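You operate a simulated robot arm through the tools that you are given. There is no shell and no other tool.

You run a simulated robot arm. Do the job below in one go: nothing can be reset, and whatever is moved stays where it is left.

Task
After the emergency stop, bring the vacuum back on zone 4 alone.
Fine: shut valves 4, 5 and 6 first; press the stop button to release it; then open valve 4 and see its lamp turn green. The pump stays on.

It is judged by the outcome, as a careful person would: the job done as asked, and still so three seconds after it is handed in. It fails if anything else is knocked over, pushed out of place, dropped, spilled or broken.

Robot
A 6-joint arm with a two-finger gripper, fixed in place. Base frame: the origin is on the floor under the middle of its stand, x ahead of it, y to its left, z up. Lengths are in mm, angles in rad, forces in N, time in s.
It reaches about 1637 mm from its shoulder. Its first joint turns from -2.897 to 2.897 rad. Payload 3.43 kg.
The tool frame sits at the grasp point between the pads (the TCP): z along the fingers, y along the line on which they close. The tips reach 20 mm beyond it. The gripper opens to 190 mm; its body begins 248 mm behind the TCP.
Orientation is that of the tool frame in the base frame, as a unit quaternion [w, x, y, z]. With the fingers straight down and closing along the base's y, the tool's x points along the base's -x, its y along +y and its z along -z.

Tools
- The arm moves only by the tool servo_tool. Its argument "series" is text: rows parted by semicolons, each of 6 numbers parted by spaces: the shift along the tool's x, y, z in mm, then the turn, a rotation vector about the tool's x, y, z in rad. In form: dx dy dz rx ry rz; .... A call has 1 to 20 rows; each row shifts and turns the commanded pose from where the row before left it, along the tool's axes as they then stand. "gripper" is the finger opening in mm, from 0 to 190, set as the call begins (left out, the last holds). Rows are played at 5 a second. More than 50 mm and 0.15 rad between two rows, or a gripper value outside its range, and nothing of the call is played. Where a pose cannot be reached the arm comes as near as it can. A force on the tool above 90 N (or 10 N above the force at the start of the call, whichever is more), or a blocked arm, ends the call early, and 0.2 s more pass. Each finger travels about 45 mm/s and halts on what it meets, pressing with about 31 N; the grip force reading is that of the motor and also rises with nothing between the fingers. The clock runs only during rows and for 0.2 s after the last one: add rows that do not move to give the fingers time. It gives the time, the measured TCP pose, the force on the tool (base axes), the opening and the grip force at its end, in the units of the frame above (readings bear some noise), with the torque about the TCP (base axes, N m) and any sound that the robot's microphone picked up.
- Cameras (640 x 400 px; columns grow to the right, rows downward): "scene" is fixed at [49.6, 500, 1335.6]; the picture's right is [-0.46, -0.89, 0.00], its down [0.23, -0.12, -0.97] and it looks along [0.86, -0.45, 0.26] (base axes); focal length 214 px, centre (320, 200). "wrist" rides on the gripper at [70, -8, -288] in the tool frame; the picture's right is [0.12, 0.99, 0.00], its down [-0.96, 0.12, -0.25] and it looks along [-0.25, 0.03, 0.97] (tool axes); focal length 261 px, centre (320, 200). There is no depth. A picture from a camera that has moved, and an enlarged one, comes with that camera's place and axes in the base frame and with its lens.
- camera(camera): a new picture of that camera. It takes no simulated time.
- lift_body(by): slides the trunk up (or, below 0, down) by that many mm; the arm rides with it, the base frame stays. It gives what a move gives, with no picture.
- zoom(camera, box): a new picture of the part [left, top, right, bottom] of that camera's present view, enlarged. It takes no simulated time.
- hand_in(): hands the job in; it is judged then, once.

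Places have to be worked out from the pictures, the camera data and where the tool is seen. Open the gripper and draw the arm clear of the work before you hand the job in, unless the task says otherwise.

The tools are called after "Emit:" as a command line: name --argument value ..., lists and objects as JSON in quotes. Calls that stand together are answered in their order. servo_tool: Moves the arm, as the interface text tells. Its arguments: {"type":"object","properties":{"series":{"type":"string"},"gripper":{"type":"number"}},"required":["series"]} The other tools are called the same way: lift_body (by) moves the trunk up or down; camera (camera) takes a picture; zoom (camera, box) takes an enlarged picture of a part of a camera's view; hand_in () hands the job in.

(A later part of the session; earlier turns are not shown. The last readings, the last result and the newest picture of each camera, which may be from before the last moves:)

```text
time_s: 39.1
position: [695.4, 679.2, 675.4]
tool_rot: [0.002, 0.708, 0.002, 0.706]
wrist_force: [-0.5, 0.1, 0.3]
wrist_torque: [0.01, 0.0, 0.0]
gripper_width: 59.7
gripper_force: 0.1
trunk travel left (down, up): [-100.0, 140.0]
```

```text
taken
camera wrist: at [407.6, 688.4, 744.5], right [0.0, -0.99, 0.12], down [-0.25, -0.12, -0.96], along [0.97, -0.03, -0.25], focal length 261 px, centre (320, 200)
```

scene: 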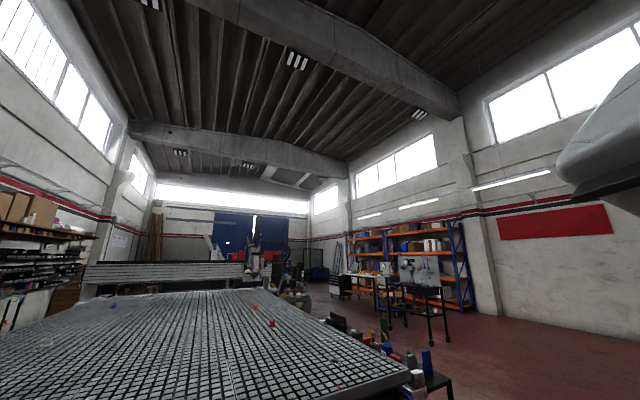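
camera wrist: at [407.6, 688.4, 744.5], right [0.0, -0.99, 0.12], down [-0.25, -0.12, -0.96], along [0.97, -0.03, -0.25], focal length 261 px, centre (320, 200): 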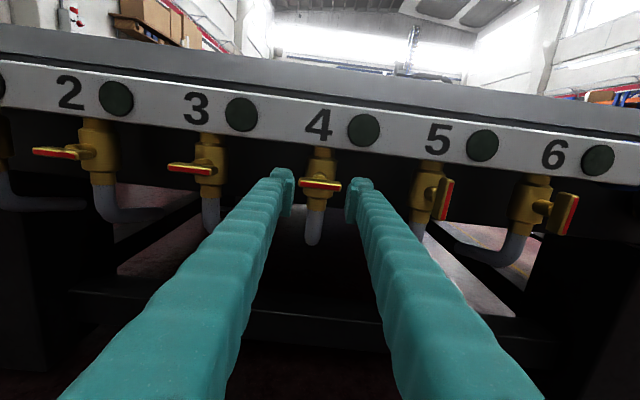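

Valve 4 is clearly horizontal now. I'll slide sideways to valve 5 (y≈500), easing forward to stay within reach, with the tips still about 20 mm short of the handles.

Emit:
servo_tool --series "0 36 6 0 0 0; 0 36 6 0 0 0; 0 36 6 0 0 0; 0 36 6 0 0 0; 0 35 6 0 0 0; 0 0 0 0 0 0"

Emit:
camera --camera "wrist"

```text
time_s: 40.5
position: [723.8, 502.1, 675.4]
tool_rot: [0.001, 0.708, 0.001, 0.706]
wrist_force: [-0.4, 0.8, 0.9]
wrist_torque: [0.0, -0.01, -0.02]
gripper_width: 60.0
gripper_force: 0.1
trunk travel left (down, up): [-100.0, 140.0]
```

```text
taken
camera wrist: at [437.5, 509.4, 744.7], right [0.0, -0.99, 0.12], down [-0.25, -0.12, -0.96], along [0.97, -0.03, -0.25], focal length 261 px, centre (320, 200)
```

wrist: 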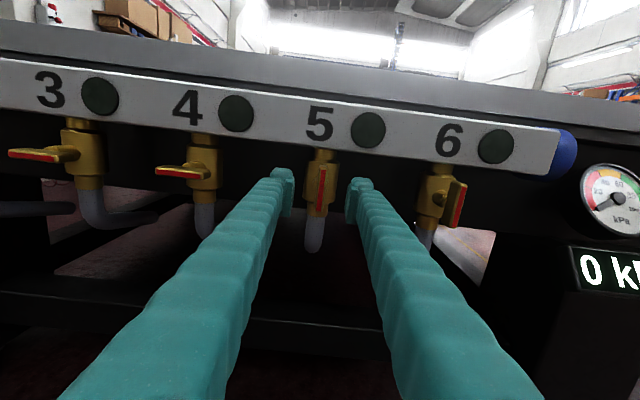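

Within reach at (724, 502, 675). I'll zoom in to align with valve 5's bar.

Emit:
zoom --camera "wrist" --box '[240, 120, 400, 220]'

```text
4.00 times, centred on (320, 170) of wrist
camera zoom: at [437.5, 509.4, 744.7], right [0.0, -0.99, 0.12], down [-0.25, -0.12, -0.96], along [0.97, -0.03, -0.25], focal length 1043 px, centre (320, 320)
```

zoom: 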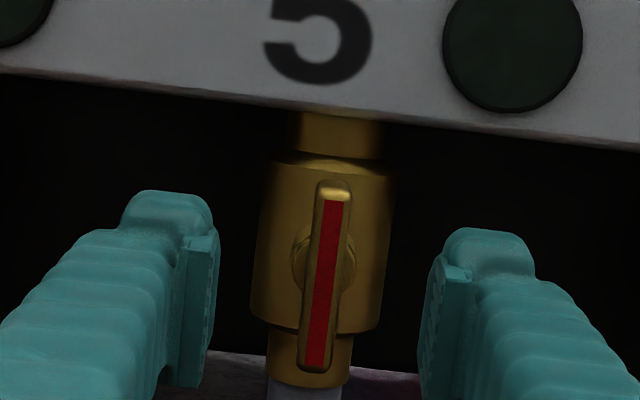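

Valve 5's bar is about 2 mm right of the tool axis, so near y=500. I'll correct and advance to straddle it, then close to 14 mm.

Emit:
servo_tool --series "0 2 16 0 0 0; 0 0 15 0 0 0; 0 0 15 0 0 0; 0 0 0 0 0 0"

Emit:
servo_tool --series "0 0 0 0 0 0; 0 0 0 0 0 0; 0 0 0 0 0 0; 0 0 0 0 0 0; 0 0 0 0 0 0" --gripper 14

Emit:
zoom --camera "wrist" --box '[240, 120, 400, 220]'

```text
time_s: 41.5
position: [772.8, 498.7, 675.8]
tool_rot: [0.0, 0.708, 0.001, 0.707]
wrist_force: [0.6, -0.4, 0.4]
wrist_torque: [0.01, 0.01, 0.02]
gripper_width: 59.9
gripper_force: 0.0
trunk travel left (down, up): [-100.0, 140.0]
```

```text
time_s: 42.7
position: [770.7, 500.0, 675.1]
tool_rot: [0.001, 0.708, 0.0, 0.707]
wrist_force: [0.1, -0.1, 0.4]
wrist_torque: [0.0, 0.03, 0.0]
gripper_width: 14.4
gripper_force: 0.1
trunk travel left (down, up): [-100.0, 140.0]
```

```text
4.00 times, centred on (320, 170) of wrist
camera zoom: at [484.4, 507.3, 744.7], right [0.0, -0.99, 0.12], down [-0.25, -0.12, -0.96], along [0.97, -0.03, -0.25], focal length 1043 px, centre (320, 320)
```

zoom: 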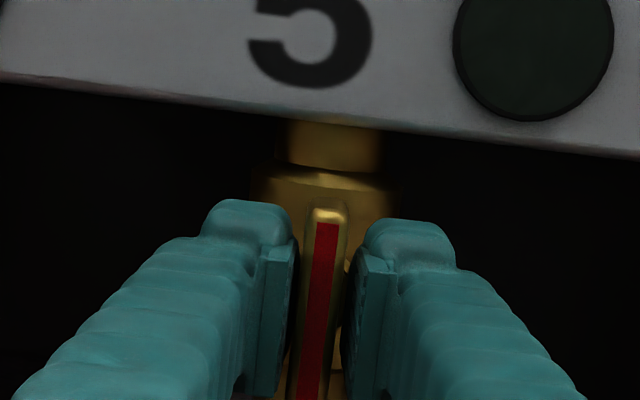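

The fork sits around valve 5's bar with no load. I'll turn it the same way, in two stages.

Emit:
servo_tool --series "0 0 0 0 0 0.06; 0 0 0 0 0 0.06; 0 0 0 0 0 0.06; 0 0 0 0 0 0.06; 0 0 0 0 0 0.06; 0 0 0 0 0 0.06; 0 0 0 0 0 0.06; 0 0 0 0 0 0.06; 0 0 0 0 0 0.06; 0 0 0 0 0 0.06; 0 0 0 0 0 0"

Emit:
zoom --camera "wrist" --box '[240, 120, 400, 220]'

```text
time_s: 45.1
position: [770.6, 498.0, 675.8]
tool_rot: [-0.209, 0.676, -0.209, 0.675]
wrist_force: [0.2, 3.4, 2.1]
wrist_torque: [0.03, -0.02, 0.03]
gripper_width: 15.7
gripper_force: 1.3
trunk travel left (down, up): [-100.0, 140.0]
```

```text
4.00 times, centred on (320, 170) of wrist
camera zoom: at [483.5, 466.1, 737.0], right [0.0, -0.89, -0.46], down [-0.25, 0.45, -0.86], along [0.97, 0.11, -0.22], focal length 1043 px, centre (320, 320)
```

zoom: 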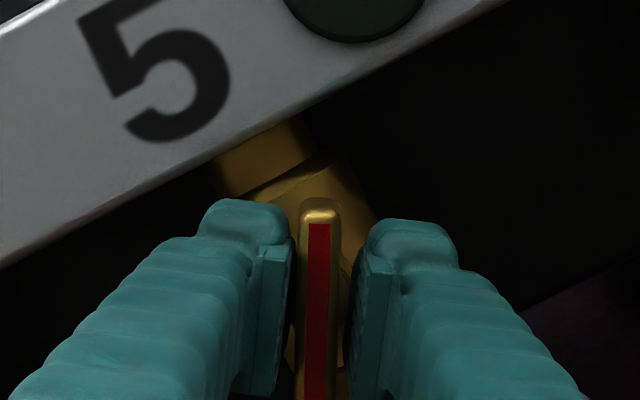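

Valve 5 is turning freely, with 0.6 rad on the tool and low forces. I'll continue to about 1.5 rad.

Emit:
servo_tool --series "0 0 0 0 0 0.06; 0 0 0 0 0 0.06; 0 0 0 0 0 0.06; 0 0 0 0 0 0.06; 0 0 0 0 0 0.06; 0 0 0 0 0 0.06; 0 0 0 0 0 0.06; 0 0 0 0 0 0.06; 0 0 0 0 0 0.06; 0 0 0 0 0 0.06; 0 0 0 0 0 0.06; 0 0 0 0 0 0.06; 0 0 0 0 0 0.06; 0 0 0 0 0 0.06; 0 0 0 0 0 0.06; 0 0 0 0 0 0"

Emit:
zoom --camera "wrist" --box '[240, 120, 400, 220]'

```text
time_s: 48.5
position: [771.0, 499.5, 675.2]
tool_rot: [-0.481, 0.518, -0.483, 0.517]
wrist_force: [0.4, 0.1, 1.0]
wrist_torque: [-0.02, 0.02, 0.0]
gripper_width: 13.9
gripper_force: 0.1
trunk travel left (down, up): [-100.0, 140.0]
```

```text
4.00 times, centred on (320, 170) of wrist
camera zoom: at [483.6, 429.0, 687.6], right [0.0, -0.19, -0.98], down [-0.25, 0.95, -0.18], along [0.97, 0.24, -0.05], focal length 1043 px, centre (320, 320)
```

zoom: 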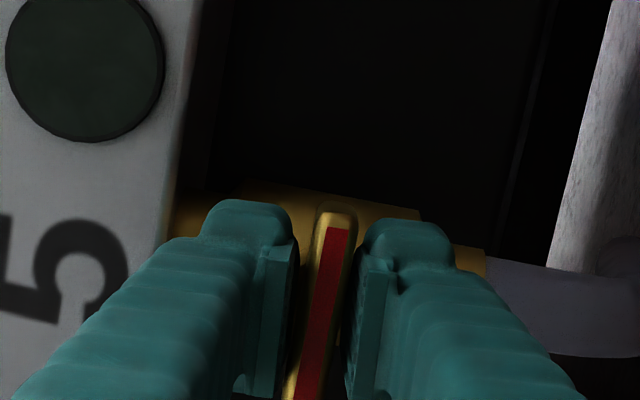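

Valve 5's bar has snapped to horizontal as well. I'll back off, roll back and open the fingers, checking each stage.

Emit:
servo_tool --series "0 0 -15 0 0 0; 0 0 -15 0 0 0; 0 0 -20 0 0 0; 0 0 0 0 0 0"

Emit:
servo_tool --series "0 0 0 0 0 -0.1365; 0 0 0 0 0 -0.1365; 0 0 0 0 0 -0.1365; 0 0 0 0 0 -0.1365; 0 0 0 0 0 -0.1365; 0 0 0 0 0 -0.1365; 0 0 0 0 0 -0.1365; 0 0 0 0 0 -0.1365; 0 0 0 0 0 -0.1365; 0 0 0 0 0 -0.1365; 0 0 0 0 0 -0.1365; 0 0 0 0 0 0" --gripper 60

Emit:
camera --camera "wrist"

```text
time_s: 49.5
position: [720.7, 498.4, 674.9]
tool_rot: [-0.482, 0.518, -0.482, 0.517]
wrist_force: [-0.1, 0.1, 0.2]
wrist_torque: [-0.02, 0.02, 0.01]
gripper_width: 14.2
gripper_force: 0.1
trunk travel left (down, up): [-100.0, 140.0]
```

```text
time_s: 52.1
position: [721.3, 498.5, 675.1]
tool_rot: [0.001, 0.707, 0.0, 0.707]
wrist_force: [-0.4, 0.6, 0.1]
wrist_torque: [-0.01, 0.01, -0.02]
gripper_width: 60.0
gripper_force: 0.1
trunk travel left (down, up): [-100.0, 140.0]
```

```text
taken
camera wrist: at [433.2, 507.4, 744.9], right [0.0, -0.99, 0.12], down [-0.25, -0.12, -0.96], along [0.97, -0.03, -0.25], focal length 261 px, centre (320, 200)
```

wrist: 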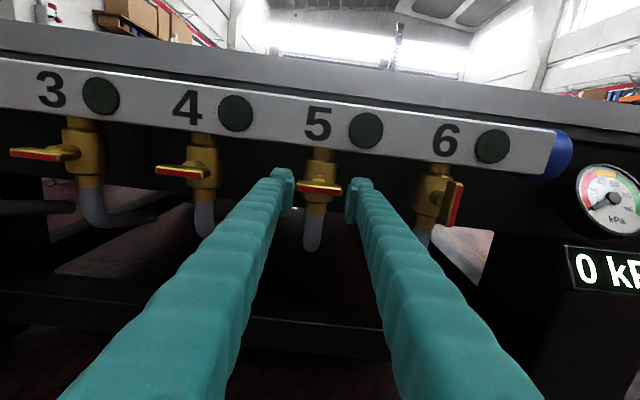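

Valves 4 and 5 are both horizontal. Next I'll slide to valve 6 at y≈320, easing slightly forward; the gauge and display are well away at y≈60.

Emit:
servo_tool --series "0 35 3 0 0 0; 0 35 3 0 0 0; 0 35 3 0 0 0; 0 36 3 0 0 0; 0 36 3 0 0 0; 0 0 0 0 0 0"

Emit:
camera --camera "wrist"

Emit:
zoom --camera "wrist" --box '[240, 120, 400, 220]'

```text
time_s: 53.2
position: [756.1, 381.8, 671.8]
tool_rot: [0.002, 0.707, 0.002, 0.707]
wrist_force: [-41.4, 2.8, 4.1]
wrist_torque: [-0.29, -0.1, -2.33]
gripper_width: 60.8
gripper_force: 0.5
out of reach, approached as far as the arm can: row 3, 4, 5
trunk travel left (down, up): [-100.0, 140.0]
stopped in row 5: the force on the tool passed its limit at 125 N (the readings are from after the stop); the commanded pose is now the measured one
```

```text
taken
camera wrist: at [468.4, 391.8, 740.3], right [0.0, -0.99, 0.13], down [-0.25, -0.12, -0.96], along [0.97, -0.03, -0.25], focal length 261 px, centre (320, 200)
```

wrist: 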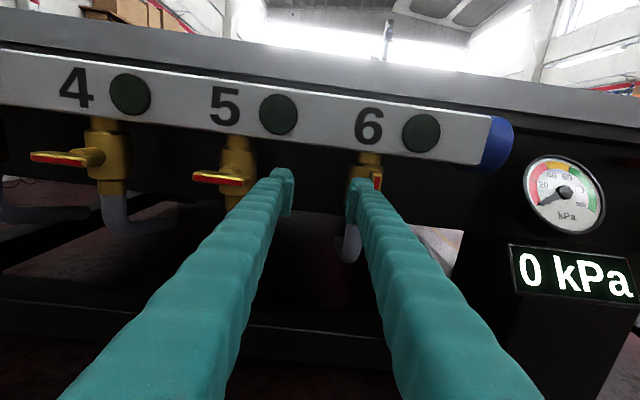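

```text
4.00 times, centred on (320, 170) of wrist
camera zoom: at [468.4, 391.8, 740.3], right [0.0, -0.99, 0.13], down [-0.25, -0.12, -0.96], along [0.97, -0.03, -0.25], focal length 1043 px, centre (320, 320)
```

zoom: 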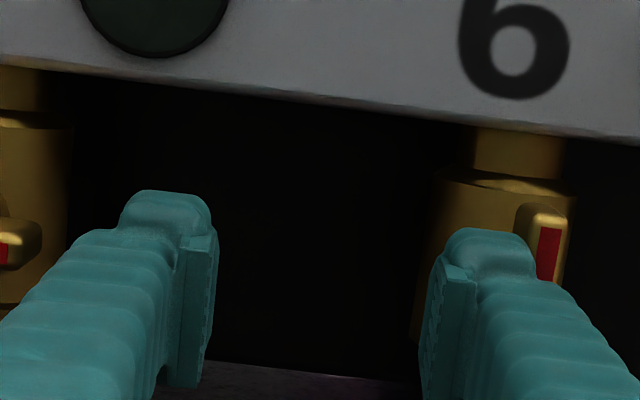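

The reach limit pushed the tool forward, and the right finger pressed on valve 6's bar front, with -41 N along x. I'll back away at once towards +y and -x, the way I came.

Emit:
servo_tool --series "0 -8 -6 0 0 0; 0 -15 -6 0 0 0; 0 -20 -6 0 0 0; 0 -20 -6 0 0 0; 0 0 0 0 0 0"

Emit:
camera --camera "wrist"

Emit:
zoom --camera "wrist" --box '[320, 120, 560, 270]'

```text
time_s: 54.4
position: [732.8, 442.4, 670.8]
tool_rot: [0.004, 0.708, 0.002, 0.706]
wrist_force: [-0.2, 0.8, -0.5]
wrist_torque: [0.0, -0.01, -0.01]
gripper_width: 60.3
gripper_force: 0.1
trunk travel left (down, up): [-100.0, 140.0]
```

```text
taken
camera wrist: at [445.6, 452.1, 739.5], right [0.0, -0.99, 0.13], down [-0.25, -0.12, -0.96], along [0.97, -0.03, -0.25], focal length 261 px, centre (320, 200)
```

wrist: 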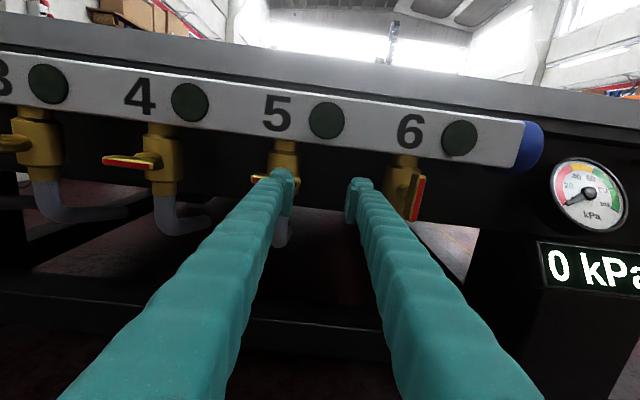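

```text
2.67 times, centred on (440, 195) of wrist
camera zoom: at [445.6, 452.1, 739.5], right [0.0, -0.99, 0.13], down [-0.25, -0.12, -0.96], along [0.97, -0.03, -0.25], focal length 695 px, centre (0, 213)
```

zoom: 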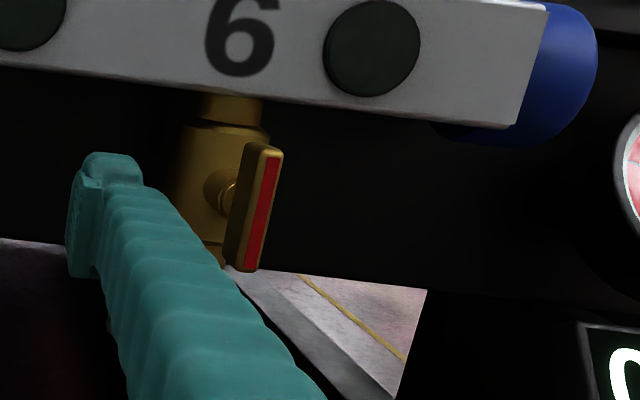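

Clear again; valve 6 still looks intact and vertical. For valve 6, I'll yaw the tool about 0.3 rad so the wrist stays further out at +y, moving sideways while yawing and narrowing the opening to 40 mm.

Emit:
servo_tool --series "1 27.2 0 -0.075 0 0; 1 27.1 2.04 -0.075 0 0; 1 26.9 4.06 -0.075 0 0; 1 26.5 6.07 -0.075 0 0; 0 0 0 0 0 0" --gripper 40

Emit:
camera --camera "wrist"

Emit:
zoom --camera "wrist" --box '[240, 120, 400, 220]'

```text
time_s: 55.6
position: [733.2, 335.5, 674.9]
tool_rot: [0.108, 0.7, -0.102, 0.699]
wrist_force: [0.3, 0.3, -0.2]
wrist_torque: [0.0, 0.02, -0.02]
gripper_width: 40.2
gripper_force: 0.1
trunk travel left (down, up): [-100.0, 140.0]
```

```text
taken
camera wrist: at [461.7, 428.4, 743.7], right [-0.29, -0.95, 0.13], down [-0.27, -0.04, -0.96], along [0.92, -0.32, -0.25], focal length 261 px, centre (320, 200)
```

wrist: 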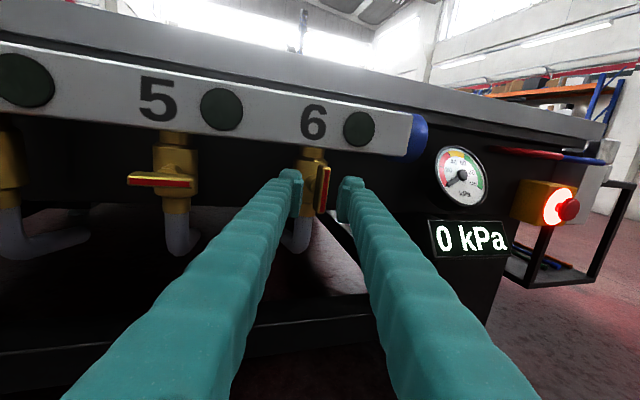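

```text
4.00 times, centred on (320, 170) of wrist
camera zoom: at [461.7, 428.4, 743.7], right [-0.29, -0.95, 0.13], down [-0.27, -0.04, -0.96], along [0.92, -0.32, -0.25], focal length 1043 px, centre (320, 320)
```

zoom: 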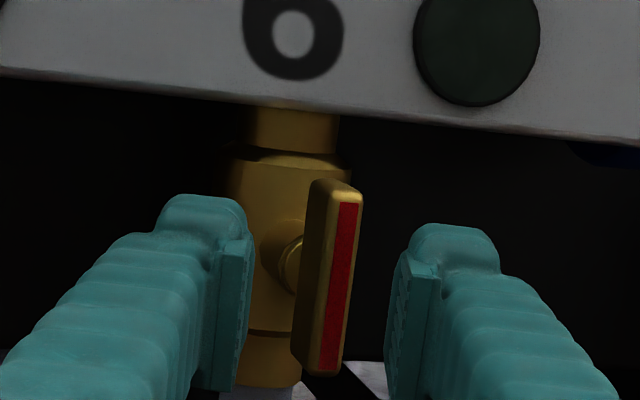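

The yawed pose is fully reached at (733, 335.5, 675), with the bar just right of centre between the fingers. The stop button's red mushroom faces the robot on its yellow box. I'll shift 3 mm and advance along the tool axis to straddle bar 6.

Emit:
servo_tool --series "0 3 15 0 0 0; 0 0 15 0 0 0; 0 0 13 0 0 0; 0 0 0 0 0 0"

Emit:
zoom --camera "wrist" --box '[240, 120, 400, 220]'

```text
time_s: 56.6
position: [773.9, 319.0, 674.5]
tool_rot: [0.109, 0.7, -0.104, 0.698]
wrist_force: [0.2, -0.5, 0.5]
wrist_torque: [0.01, -0.02, 0.03]
gripper_width: 40.1
gripper_force: 0.1
trunk travel left (down, up): [-100.0, 140.0]
```

```text
4.00 times, centred on (320, 170) of wrist
camera zoom: at [501.6, 412.4, 743.4], right [-0.29, -0.95, 0.13], down [-0.27, -0.04, -0.96], along [0.92, -0.32, -0.25], focal length 1043 px, centre (320, 320)
```

zoom: 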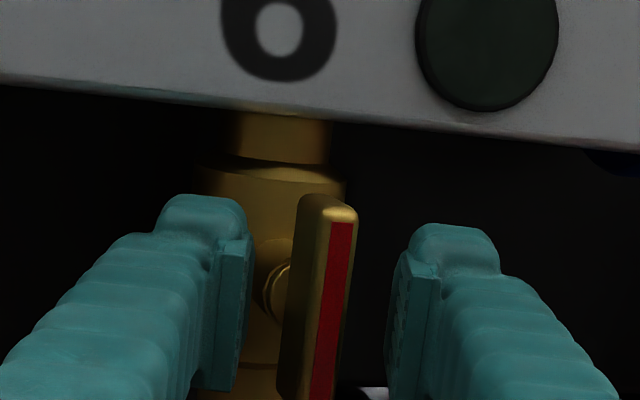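

Bar 6 is centred between the pads. I'll close to 19 mm (the yawed bar looks about 16 mm wide) and start turning.

Emit:
servo_tool --series "0 0 0 0 0 0; 0 0 0 0 0 0; 0 0 0 0 0 0; 0 0 0 0 0 0" --gripper 19

Emit:
servo_tool --series "0 0 0 0 0 0.06; 0 0 0 0 0 0.06; 0 0 0 0 0 0.06; 0 0 0 0 0 0.06; 0 0 0 0 0 0.06; 0 0 0 0 0 0.06; 0 0 0 0 0 0"

Emit:
zoom --camera "wrist" --box '[240, 120, 400, 220]'

```text
time_s: 57.6
position: [773.4, 318.5, 673.8]
tool_rot: [0.109, 0.7, -0.103, 0.698]
wrist_force: [-0.1, 2.0, 0.3]
wrist_torque: [0.04, 0.0, 0.03]
gripper_width: 20.7
gripper_force: 0.8
trunk travel left (down, up): [-100.0, 140.0]
```

```text
time_s: 59.2
position: [773.8, 318.5, 674.5]
tool_rot: [-0.018, 0.67, -0.227, 0.707]
wrist_force: [0.3, 3.9, 1.6]
wrist_torque: [0.0, -0.02, 0.08]
gripper_width: 20.9
gripper_force: 1.6
trunk travel left (down, up): [-100.0, 140.0]
```

```text
4.00 times, centred on (320, 170) of wrist
camera zoom: at [494.2, 388.0, 742.1], right [-0.29, -0.93, -0.23], down [-0.17, 0.29, -0.94], along [0.94, -0.23, -0.24], focal length 1043 px, centre (320, 320)
```

zoom: 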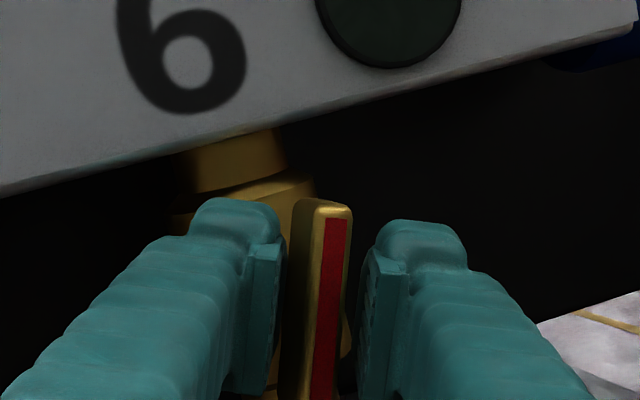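

Bar 6 is following with only a few newtons of load. I'll continue turning in stages.

Emit:
servo_tool --series "0 0 0 0 0 0.06; 0 0 0 0 0 0.06; 0 0 0 0 0 0.06; 0 0 0 0 0 0.06; 0 0 0 0 0 0.06; 0 0 0 0 0 0.06; 0 0 0 0 0 0.06; 0 0 0 0 0 0" --gripper 18

Emit:
zoom --camera "wrist" --box '[240, 120, 400, 220]'

```text
time_s: 61.0
position: [772.9, 319.7, 673.0]
tool_rot: [-0.166, 0.607, -0.362, 0.687]
wrist_force: [0.4, 2.0, 1.9]
wrist_torque: [-0.01, -0.01, 0.0]
gripper_width: 19.2
gripper_force: 1.5
trunk travel left (down, up): [-100.0, 140.0]
```

```text
4.00 times, centred on (320, 170) of wrist
camera zoom: at [486.3, 362.5, 729.4], right [-0.24, -0.76, -0.61], down [-0.06, 0.64, -0.77], along [0.97, -0.14, -0.2], focal length 1043 px, centre (320, 320)
```

zoom: 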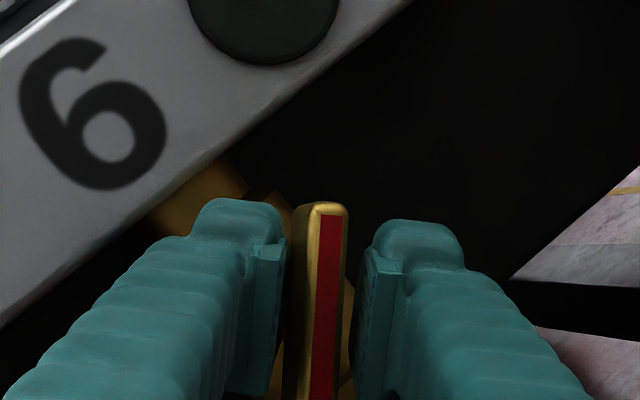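

Turning smoothly, about 0.78 rad on the tool. I'll go on past 1.5 rad, narrowing the fork slightly.

Emit:
servo_tool --series "0 0 0 0 0 0.06; 0 0 0 0 0 0.06; 0 0 0 0 0 0.06; 0 0 0 0 0 0.06; 0 0 0 0 0 0.06; 0 0 0 0 0 0.06; 0 0 0 0 0 0.06; 0 0 0 0 0 0.06; 0 0 0 0 0 0.06; 0 0 0 0 0 0.06; 0 0 0 0 0 0.06; 0 0 0 0 0 0.06; 0 0 0 0 0 0" --gripper 16

Emit:
zoom --camera "wrist" --box '[240, 120, 400, 220]'

```text
time_s: 63.8
position: [774.3, 319.2, 674.1]
tool_rot: [-0.396, 0.441, -0.553, 0.585]
wrist_force: [0.2, -0.6, 1.1]
wrist_torque: [-0.03, -0.01, 0.0]
gripper_width: 16.8
gripper_force: 1.3
trunk travel left (down, up): [-100.0, 140.0]
```

```text
4.00 times, centred on (320, 170) of wrist
camera zoom: at [478.1, 337.5, 687.0], right [-0.06, -0.19, -0.98], down [0.05, 0.98, -0.19], along [1.0, -0.06, -0.05], focal length 1043 px, centre (320, 320)
```

zoom: 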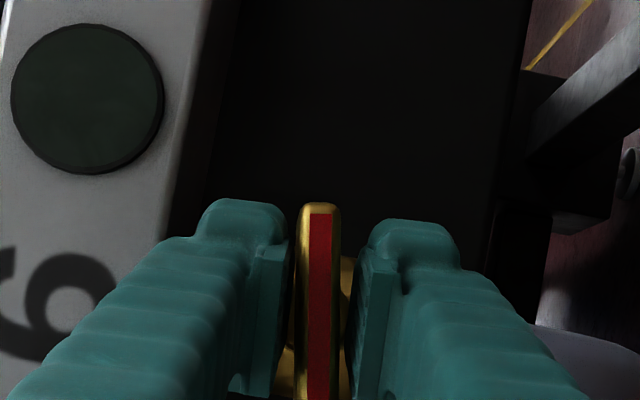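

The bar still points about 11° above horizontal, so it isn't fully round yet. I'll turn about 0.24 rad more in small steps, watching the torque.

Emit:
servo_tool --series "0 0 0 0 0 0.04; 0 0 0 0 0 0.04; 0 0 0 0 0 0.04; 0 0 0 0 0 0.04; 0 0 0 0 0 0.04; 0 0 0 0 0 0.04; 0 0 0 0 0 0"

Emit:
zoom --camera "wrist" --box '[240, 120, 400, 220]'

```text
time_s: 65.4
position: [773.6, 319.1, 674.3]
tool_rot: [0.465, -0.371, 0.602, -0.533]
wrist_force: [-1.2, 0.8, 3.2]
wrist_torque: [-0.06, 0.0, 0.0]
gripper_width: 17.4
gripper_force: 1.3
trunk travel left (down, up): [-100.0, 140.0]
```

```text
4.00 times, centred on (320, 170) of wrist
camera zoom: at [477.8, 336.4, 670.1], right [0.01, 0.04, -1.0], down [0.05, 1.0, 0.04], along [1.0, -0.05, 0.01], focal length 1043 px, centre (320, 320)
```

zoom: 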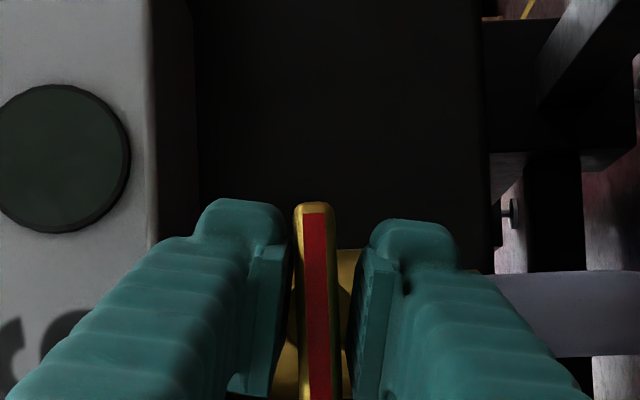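

The bar's slope now matches the horizontal, with slight torque at the end stop, so valve 6 is shut. I'll back straight off along the tool axis and look.

Emit:
servo_tool --series "0 0 0 0 0 -0.05; 0 0 -15 0 0 0; 0 0 -15 0 0 0; 0 0 -15 0 0 0; 0 0 0 0 0 0"

Emit:
camera --camera "wrist"

```text
time_s: 66.6
position: [730.8, 331.4, 675.0]
tool_rot: [0.45, -0.386, 0.592, -0.545]
wrist_force: [-0.1, 0.7, 0.4]
wrist_torque: [0.0, 0.0, -0.01]
gripper_width: 15.9
gripper_force: 0.1
trunk travel left (down, up): [-100.0, 140.0]
```

```text
taken
camera wrist: at [434.6, 349.6, 674.4], right [0.0, -0.01, -1.0], down [0.05, 1.0, -0.01], along [1.0, -0.05, 0.0], focal length 261 px, centre (320, 200)
```

wrist: 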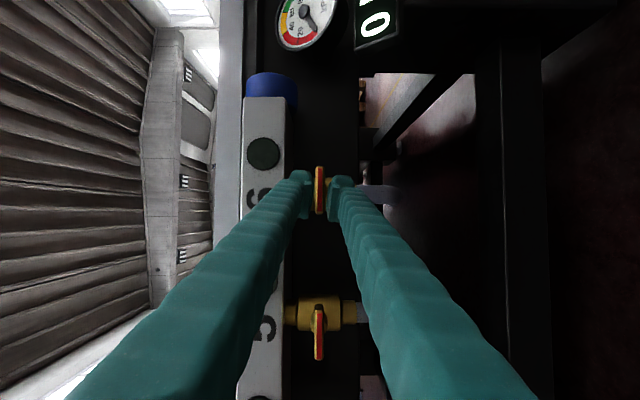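

Valve 6 is horizontal too, so all of 4, 5 and 6 are shut. Two views put the stop button's head near (820, -277, 653), facing the robot. I'll rise clear of the handles, then roll the tool back upright.

Emit:
servo_tool --series "0 -40 -4 0 0 0; 0 -40 -4 0 0 0; 0 -40 -4 0 0 0; 0 -40 -4 0 0 0; 0 0 0 0 0 0"

Emit:
servo_tool --series "0 0 0 0 0 -0.1365; 0 0 0 0 0 -0.1365; 0 0 0 0 0 -0.1365; 0 0 0 0 0 -0.1365; 0 0 0 0 0 -0.1365; 0 0 0 0 0 -0.1365; 0 0 0 0 0 -0.1365; 0 0 0 0 0 -0.1365; 0 0 0 0 0 -0.1365; 0 0 0 0 0 -0.1365; 0 0 0 0 0 -0.1365; 0 0 0 0 0 -0.1365; 0 0 0 0 0 0" --gripper 0

Emit:
camera --camera "wrist"

```text
time_s: 67.8
position: [708.8, 320.9, 833.7]
tool_rot: [0.451, -0.387, 0.592, -0.544]
wrist_force: [-0.3, 0.5, 0.5]
wrist_torque: [-0.03, -0.02, 0.01]
gripper_width: 16.0
gripper_force: 0.0
trunk travel left (down, up): [-100.0, 140.0]
```

```text
time_s: 70.6
position: [710.4, 318.6, 834.1]
tool_rot: [0.09, 0.697, -0.122, 0.701]
wrist_force: [0.2, 0.4, 0.4]
wrist_torque: [0.0, 0.01, 0.02]
gripper_width: 0.1
gripper_force: 31.0
trunk travel left (down, up): [-100.0, 140.0]
```

```text
taken
camera wrist: at [437.0, 409.6, 902.9], right [-0.3, -0.95, 0.07], down [-0.26, 0.0, -0.97], along [0.92, -0.3, -0.25], focal length 261 px, centre (320, 200)
```

wrist: 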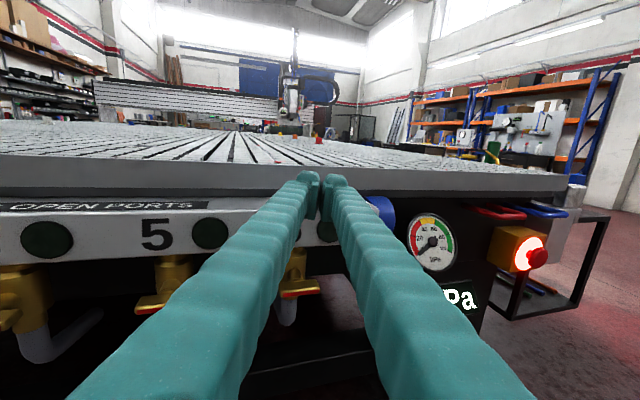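

The stop button shows at (537, 258), and this view again gives about (822, -277, 650). I'll zoom in on it and on what surrounds it.

Emit:
zoom --camera "wrist" --box '[440, 170, 640, 295]'

```text
3.20 times, centred on (540, 232) of wrist
camera zoom: at [437.0, 409.6, 902.9], right [-0.3, -0.95, 0.07], down [-0.26, 0.0, -0.97], along [0.92, -0.3, -0.25], focal length 834 px, centre (-384, 96)
```

zoom: 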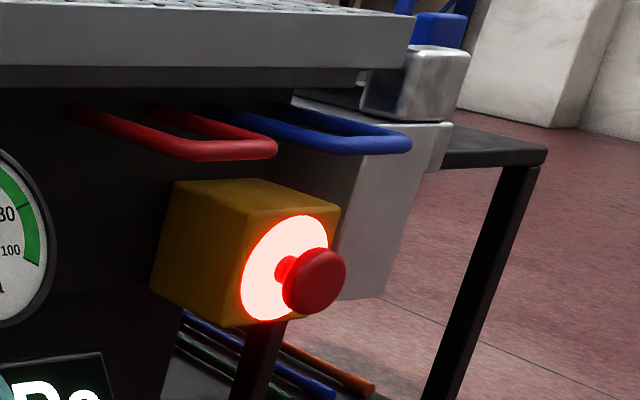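

The button faces straight towards the robot, and the red and blue loops above it reach x≈825 at z≈755. I'll pitch the tool about 0.6 rad downward and straighten the yaw here, before crossing over high and clear of the gauge.

Emit:
servo_tool --series "20 0 0 0 0 -0.045; 20 0 0 0 -0.12 0; 0 0 0 0 -0.12 0; 0 0 0 0 -0.12 0; 0 0 0 0 -0.12 0; 0 0 0 0 -0.12 0; 0 0 0 0.0825 0 -0.0566; 0 0 0 0.0825 0 -0.0566; 0 0 0 0.0825 0 -0.0566; 0 0 0 0 0 0"

Emit:
camera --camera "scene"

```text
time_s: 72.8
position: [709.7, 318.3, 872.3]
tool_rot: [0.0, 0.885, 0.0, 0.466]
wrist_force: [0.7, -0.8, -0.4]
wrist_torque: [-0.01, -0.03, -0.01]
gripper_width: 0.0
gripper_force: 31.1
trunk travel left (down, up): [-100.0, 140.0]
```

```text
taken
```

scene: 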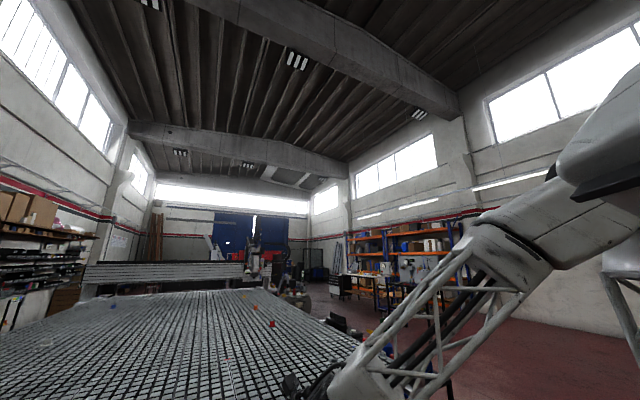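

The tool is now at yaw 0 and pitched 0.6 rad down at (710, 318, 872). I'll cross sideways towards -y at about z 920 in two stages.

Emit:
servo_tool --series "6.7 39.7 -0.8 0 0 0; 6.7 39.7 -0.8 0 0 0; 6.7 39.7 -0.8 0 0 0; 6.7 39.7 -0.8 0 0 0; 6.7 39.7 -0.8 0 0 0; 6.7 39.7 -0.8 0 0 0; 6.7 39.7 -0.8 0 0 0; 6.7 39.7 -0.8 0 0 0; 0 0 0 0 0 0"

```text
time_s: 74.8
position: [733.7, 1.2, 922.1]
tool_rot: [0.001, 0.885, -0.003, 0.465]
wrist_force: [-0.1, -0.1, -0.3]
wrist_torque: [0.01, 0.0, -0.01]
gripper_width: 0.0
gripper_force: 30.4
trunk travel left (down, up): [-100.0, 140.0]
```

No reach problem in the middle. Next I'll continue to y≈-275 at the same height.

Emit:
servo_tool --series "0 39.5 0 0 0 0; 0 39.5 0 0 0 0; 0 39.5 0 0 0 0; 0 39.5 0 0 0 0; 0 39.5 0 0 0 0; 0 39.5 0 0 0 0; 0 39.5 0 0 0 0; 0 0 0 0 0 0"

Emit:
camera --camera "wrist"

Emit:
camera --camera "scene"

```text
time_s: 76.6
position: [733.3, -256.6, 926.2]
tool_rot: [-0.001, 0.885, 0.0, 0.466]
wrist_force: [-0.2, -0.9, -0.4]
wrist_torque: [-0.03, -0.05, 0.01]
gripper_width: 0.0
gripper_force: 31.1
out of reach, approached as far as the arm can: row 1, 2
trunk travel left (down, up): [-100.0, 140.0]
```

```text
taken
camera wrist: at [536.2, -248.4, 1145.2], right [0.07, -0.99, 0.1], down [-0.75, -0.11, -0.65], along [0.66, -0.03, -0.75], focal length 261 px, centre (320, 200)
```

wrist: 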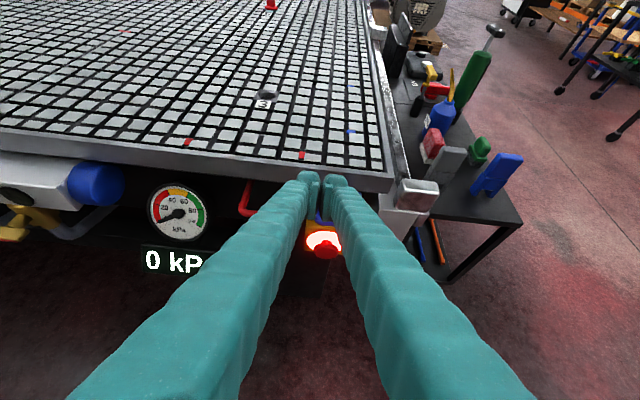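

```text
taken
```

scene: 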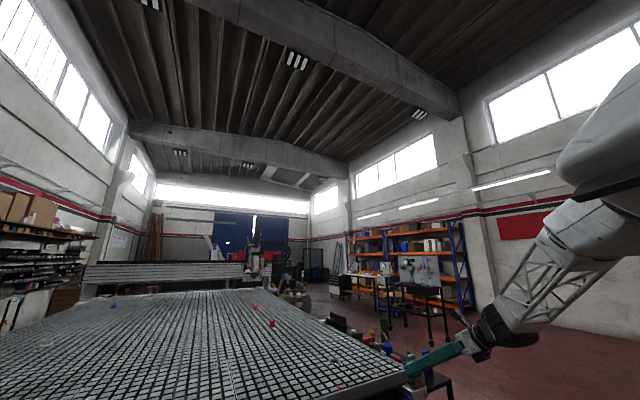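

I'm at (733, -257, 926), with the button visible just under the fingertips. I'll zoom in on it to refine its place.

Emit:
zoom --camera "wrist" --box '[220, 160, 420, 285]'

```text
3.20 times, centred on (320, 222) of wrist
camera zoom: at [536.2, -248.4, 1145.2], right [0.07, -0.99, 0.1], down [-0.75, -0.11, -0.65], along [0.66, -0.03, -0.75], focal length 834 px, centre (320, 128)
```

zoom: 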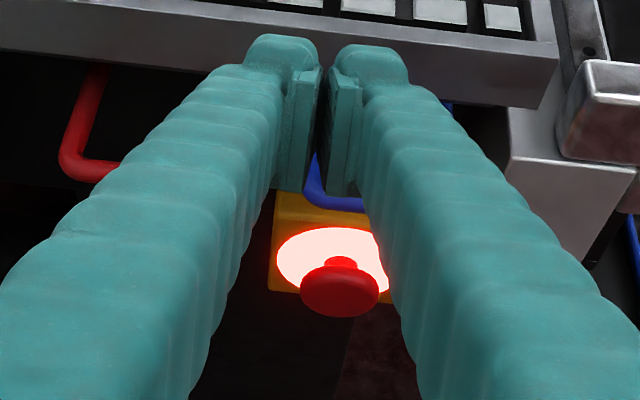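

Refined from this near view, the button head is at about (829, -291, 648). I'll descend in front of it, keeping x≈750 so the fingers stay well clear of the loops at x≈825.

Emit:
servo_tool --series "-29 4.9 22.8 0 0 0; -29 4.9 22.8 0 0 0; -29 4.9 22.8 0 0 0; -29 4.9 22.8 0 0 0; 0 0 0 0 0 0"

Emit:
zoom --camera "wrist" --box '[220, 100, 420, 225]'

Emit:
camera --camera "wrist"

```text
time_s: 77.8
position: [742.6, -277.0, 778.6]
tool_rot: [0.0, 0.885, -0.001, 0.466]
wrist_force: [0.8, -0.7, -0.1]
wrist_torque: [-0.02, 0.02, -0.01]
gripper_width: 0.0
gripper_force: 31.3
trunk travel left (down, up): [-100.0, 140.0]
```

```text
3.20 times, centred on (320, 162) of wrist
camera zoom: at [545.6, -268.4, 998.3], right [0.07, -0.99, 0.1], down [-0.75, -0.11, -0.65], along [0.66, -0.03, -0.75], focal length 834 px, centre (320, 320)
```

zoom: 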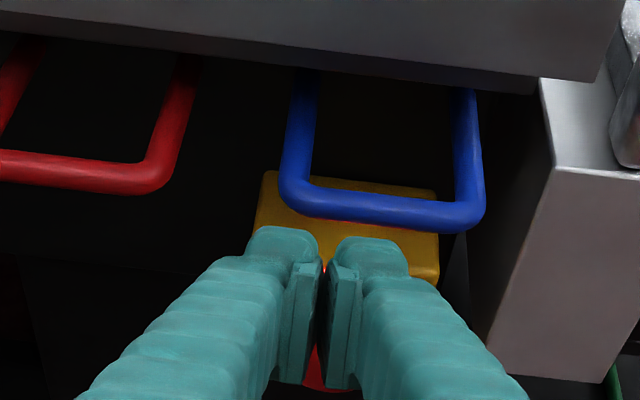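

```text
taken
camera wrist: at [545.6, -268.4, 998.3], right [0.07, -0.99, 0.1], down [-0.75, -0.11, -0.65], along [0.66, -0.03, -0.75], focal length 261 px, centre (320, 200)
```

wrist: 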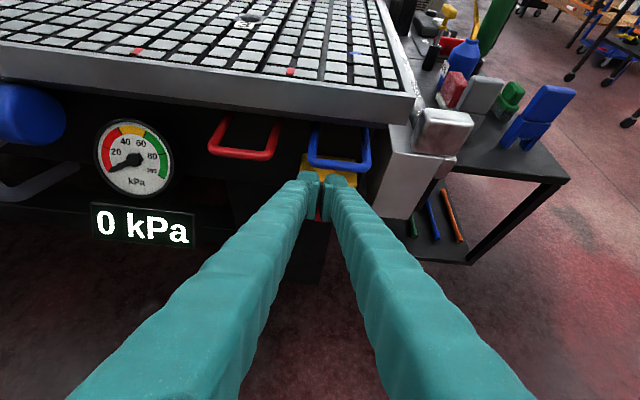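

The box and button are centred near y≈-290, with the blue loop well above at z≈757. I'll go down to z≈668 at x≈743 and open the fingers so the camera can see the button between them.

Emit:
servo_tool --series "-30.3 4.7 20.7 0 0 0; -30.3 4.7 20.7 0 0 0; -30.3 4.7 20.7 0 0 0; 0 0 0 0 0 0; 0 0 0 0 0 0; 0 0 0 0 0 0" --gripper 80

Emit:
camera --camera "wrist"

Emit:
zoom --camera "wrist" --box '[220, 100, 420, 225]'

```text
time_s: 79.2
position: [743.3, -289.8, 668.1]
tool_rot: [-0.001, 0.885, -0.001, 0.466]
wrist_force: [-0.2, 0.8, -0.1]
wrist_torque: [-0.04, -0.01, 0.0]
gripper_width: 80.0
gripper_force: 0.1
trunk travel left (down, up): [-100.0, 140.0]
```

```text
taken
camera wrist: at [545.2, -282.0, 887.4], right [0.07, -0.99, 0.1], down [-0.75, -0.11, -0.65], along [0.66, -0.03, -0.75], focal length 261 px, centre (320, 200)
```

wrist: 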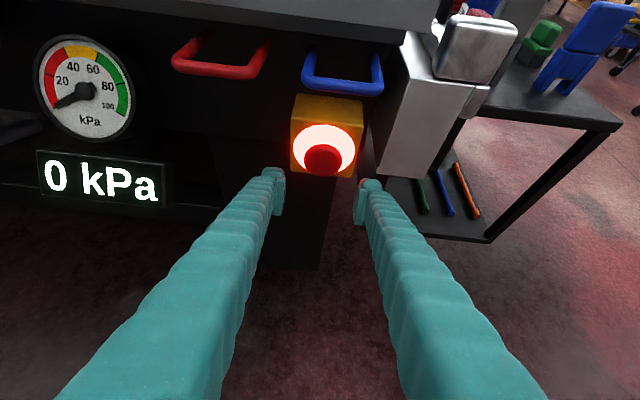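

```text
3.20 times, centred on (320, 162) of wrist
camera zoom: at [545.2, -282.0, 887.4], right [0.07, -0.99, 0.1], down [-0.75, -0.11, -0.65], along [0.66, -0.03, -0.75], focal length 834 px, centre (320, 320)
```

zoom: 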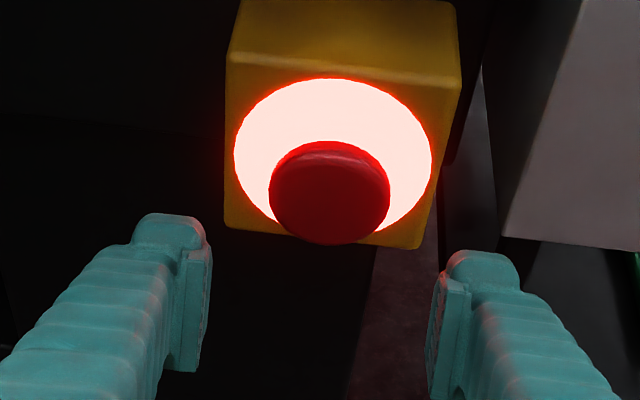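

The button face is centred at about (827, -290, 650), right ahead of the tool. I'll close the fingers and move to just short of it at the same height.

Emit:
servo_tool --series "2.1 0.6 35 0 0 0; 0 0 0 0 0 0; 0 0 0 0 0 0; 0 0 0 0 0 0; 0 0 0 0 0 0; 0 0 0 0 0 0" --gripper 0

Emit:
zoom --camera "wrist" --box '[220, 100, 420, 225]'

```text
time_s: 80.6
position: [772.6, -291.6, 649.5]
tool_rot: [-0.001, 0.885, 0.0, 0.466]
wrist_force: [-0.1, -0.4, -0.3]
wrist_torque: [0.0, -0.02, -0.03]
gripper_width: 0.1
gripper_force: 30.6
trunk travel left (down, up): [-100.0, 140.0]
```

```text
3.20 times, centred on (320, 162) of wrist
camera zoom: at [576.0, -282.4, 869.4], right [0.07, -0.99, 0.1], down [-0.75, -0.11, -0.65], along [0.66, -0.03, -0.75], focal length 834 px, centre (320, 320)
```

zoom: 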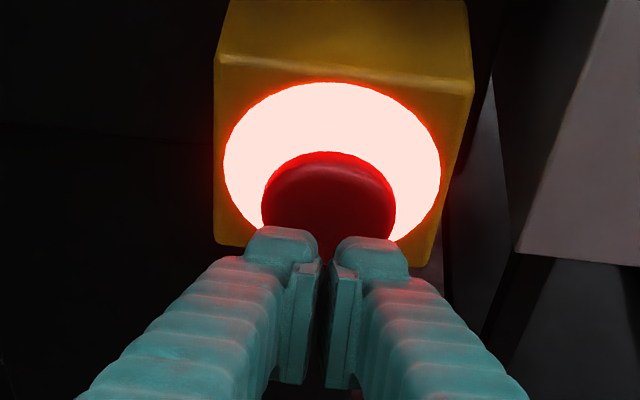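

Aligned with the button centre. I'll advance straight towards it (+x) in 5 mm steps to about x=797 and check the force.

Emit:
servo_tool --series "2.83 0 4.13 0 0 0; 2.83 0 4.13 0 0 0; 2.83 0 4.13 0 0 0; 2.83 0 4.13 0 0 0; 2.83 0 4.13 0 0 0; 0 0 0 0 0 0"

Emit:
zoom --camera "wrist" --box '[220, 100, 420, 225]'

```text
time_s: 82.0
position: [798.0, -290.8, 650.6]
tool_rot: [-0.001, 0.884, -0.001, 0.467]
wrist_force: [-1.8, 0.6, 1.2]
wrist_torque: [0.01, -0.04, -0.01]
gripper_width: 6.2
gripper_force: 34.2
trunk travel left (down, up): [-100.0, 140.0]
```

```text
3.20 times, centred on (320, 162) of wrist
camera zoom: at [601.1, -282.6, 869.7], right [0.07, -0.99, 0.1], down [-0.75, -0.11, -0.65], along [0.66, -0.03, -0.75], focal length 834 px, centre (320, 320)
```

zoom: 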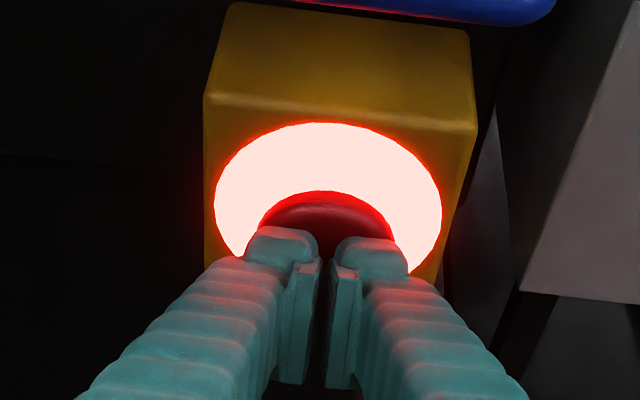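

Light contact seems to be starting (the gripper reading went to 6 mm, with -1.8 N along x). I'll press on in small 2 mm steps.

Emit:
servo_tool --series "1.13 0 1.65 0 0 0; 1.13 0 1.65 0 0 0; 1.13 0 1.65 0 0 0; 0 0 0 0 0 0"

Emit:
zoom --camera "wrist" --box '[220, 100, 420, 225]'

```text
time_s: 83.0
position: [805.6, -291.5, 650.8]
tool_rot: [-0.001, 0.885, 0.0, 0.466]
wrist_force: [-4.2, 0.6, 1.2]
wrist_torque: [-0.03, -0.06, 0.0]
gripper_width: 6.2
gripper_force: 34.7
trunk travel left (down, up): [-100.0, 140.0]
heard: click
```

```text
3.20 times, centred on (320, 162) of wrist
camera zoom: at [606.6, -282.6, 869.7], right [0.07, -0.99, 0.1], down [-0.75, -0.11, -0.65], along [0.66, -0.03, -0.75], focal length 834 px, centre (320, 320)
```

zoom: 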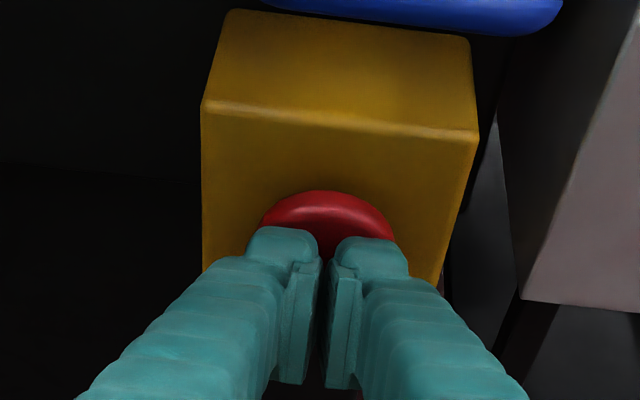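

A click, and the lit ring has gone out, so the stop is released. I'll draw straight back and check the state.

Emit:
servo_tool --series "-5.65 0 -8.25 0 0 0; -5.65 0 -8.25 0 0 0; -11.3 0 -16.5 0 0 0; -11.3 0 -16.5 0 0 0; 0 0 0 0 0 0"

Emit:
camera --camera "wrist"

```text
time_s: 84.2
position: [745.1, -290.8, 650.5]
tool_rot: [-0.001, 0.885, 0.0, 0.465]
wrist_force: [0.5, 0.2, 0.5]
wrist_torque: [0.0, 0.02, 0.02]
gripper_width: 0.1
gripper_force: 34.4
trunk travel left (down, up): [-100.0, 140.0]
```

```text
taken
camera wrist: at [548.1, -283.8, 870.6], right [0.07, -0.99, 0.09], down [-0.75, -0.11, -0.65], along [0.66, -0.03, -0.75], focal length 261 px, centre (320, 200)
```

wrist: 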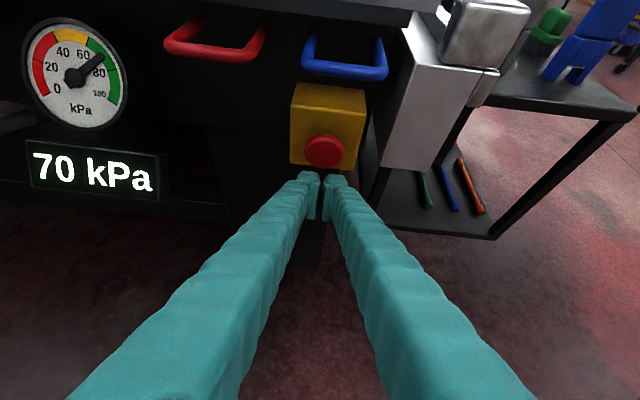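

The stop is out and the gauge reads 70 kPa, so the pump is running against closed valves. I'll rise straight up and go back across towards valve 4.

Emit:
servo_tool --series "32.4 0 -22.2 0 0 0; 32.4 0 -22.2 0 0 0; 32.4 0 -22.2 0 0 0; 32.4 0 -22.2 0 0 0; 32.4 0 -22.2 0 0 0; 32.4 0 -22.2 0 0 0; 32.4 0 -22.2 0 0 0; 0 -40 0 0 0 0; 0 -40 0 0 0 0; 0 -40 0 0 0 0; 0 -40 0 0 0 0; 0 -40 0 0 0 0; 0 -40 0 0 0 0; 0 -40 0 0 0 0; 0 0 0 0 0 0"

```text
time_s: 87.4
position: [742.7, -10.6, 926.4]
tool_rot: [-0.001, 0.885, -0.001, 0.466]
wrist_force: [1.4, 0.6, 0.5]
wrist_torque: [0.01, 0.01, 0.0]
gripper_width: 0.1
gripper_force: 34.1
trunk travel left (down, up): [-100.0, 140.0]
```

Everything is within reach on the way. I'll go on to y≈680, easing back to x≈700.

Emit:
servo_tool --series "-1.5 -43 -2.2 0 0 0; -1.5 -43 -2.2 0 0 0; -1.5 -43 -2.2 0 0 0; -1.5 -43 -2.2 0 0 0; -1.5 -43 -2.2 0 0 0; -1.5 -43 -2.2 0 0 0; -1.5 -43 -2.2 0 0 0; -1.5 -43 -2.2 0 0 0; -1.5 -43 -2.2 0 0 0; -1.5 -43 -2.2 0 0 0; -1.5 -43 -2.2 0 0 0; -1.5 -43 -2.2 0 0 0; -1.5 -43 -2.2 0 0 0; -1.5 -43 -2.2 0 0 0; -1.5 -43 -2.2 0 0 0; -1.5 -43 -2.2 0 0 0; 0 0 0 0 0 0"

Emit:
camera --camera "wrist"

```text
time_s: 91.0
position: [680.5, 590.6, 955.0]
tool_rot: [-0.031, 0.886, 0.016, 0.463]
wrist_force: [-0.2, 0.0, -0.3]
wrist_torque: [0.01, 0.02, 0.01]
gripper_width: 0.0
gripper_force: 34.4
out of reach, approached as far as the arm can: row 1, 2, 3, 4, 5
trunk travel left (down, up): [-100.0, 140.0]
```

```text
taken
camera wrist: at [483.7, 580.4, 1175.7], right [0.12, -0.99, 0.06], down [-0.75, -0.13, -0.65], along [0.65, 0.04, -0.76], focal length 261 px, centre (320, 200)
```

wrist: 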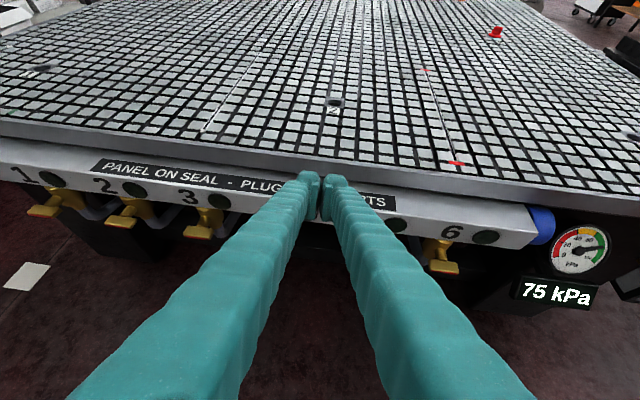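

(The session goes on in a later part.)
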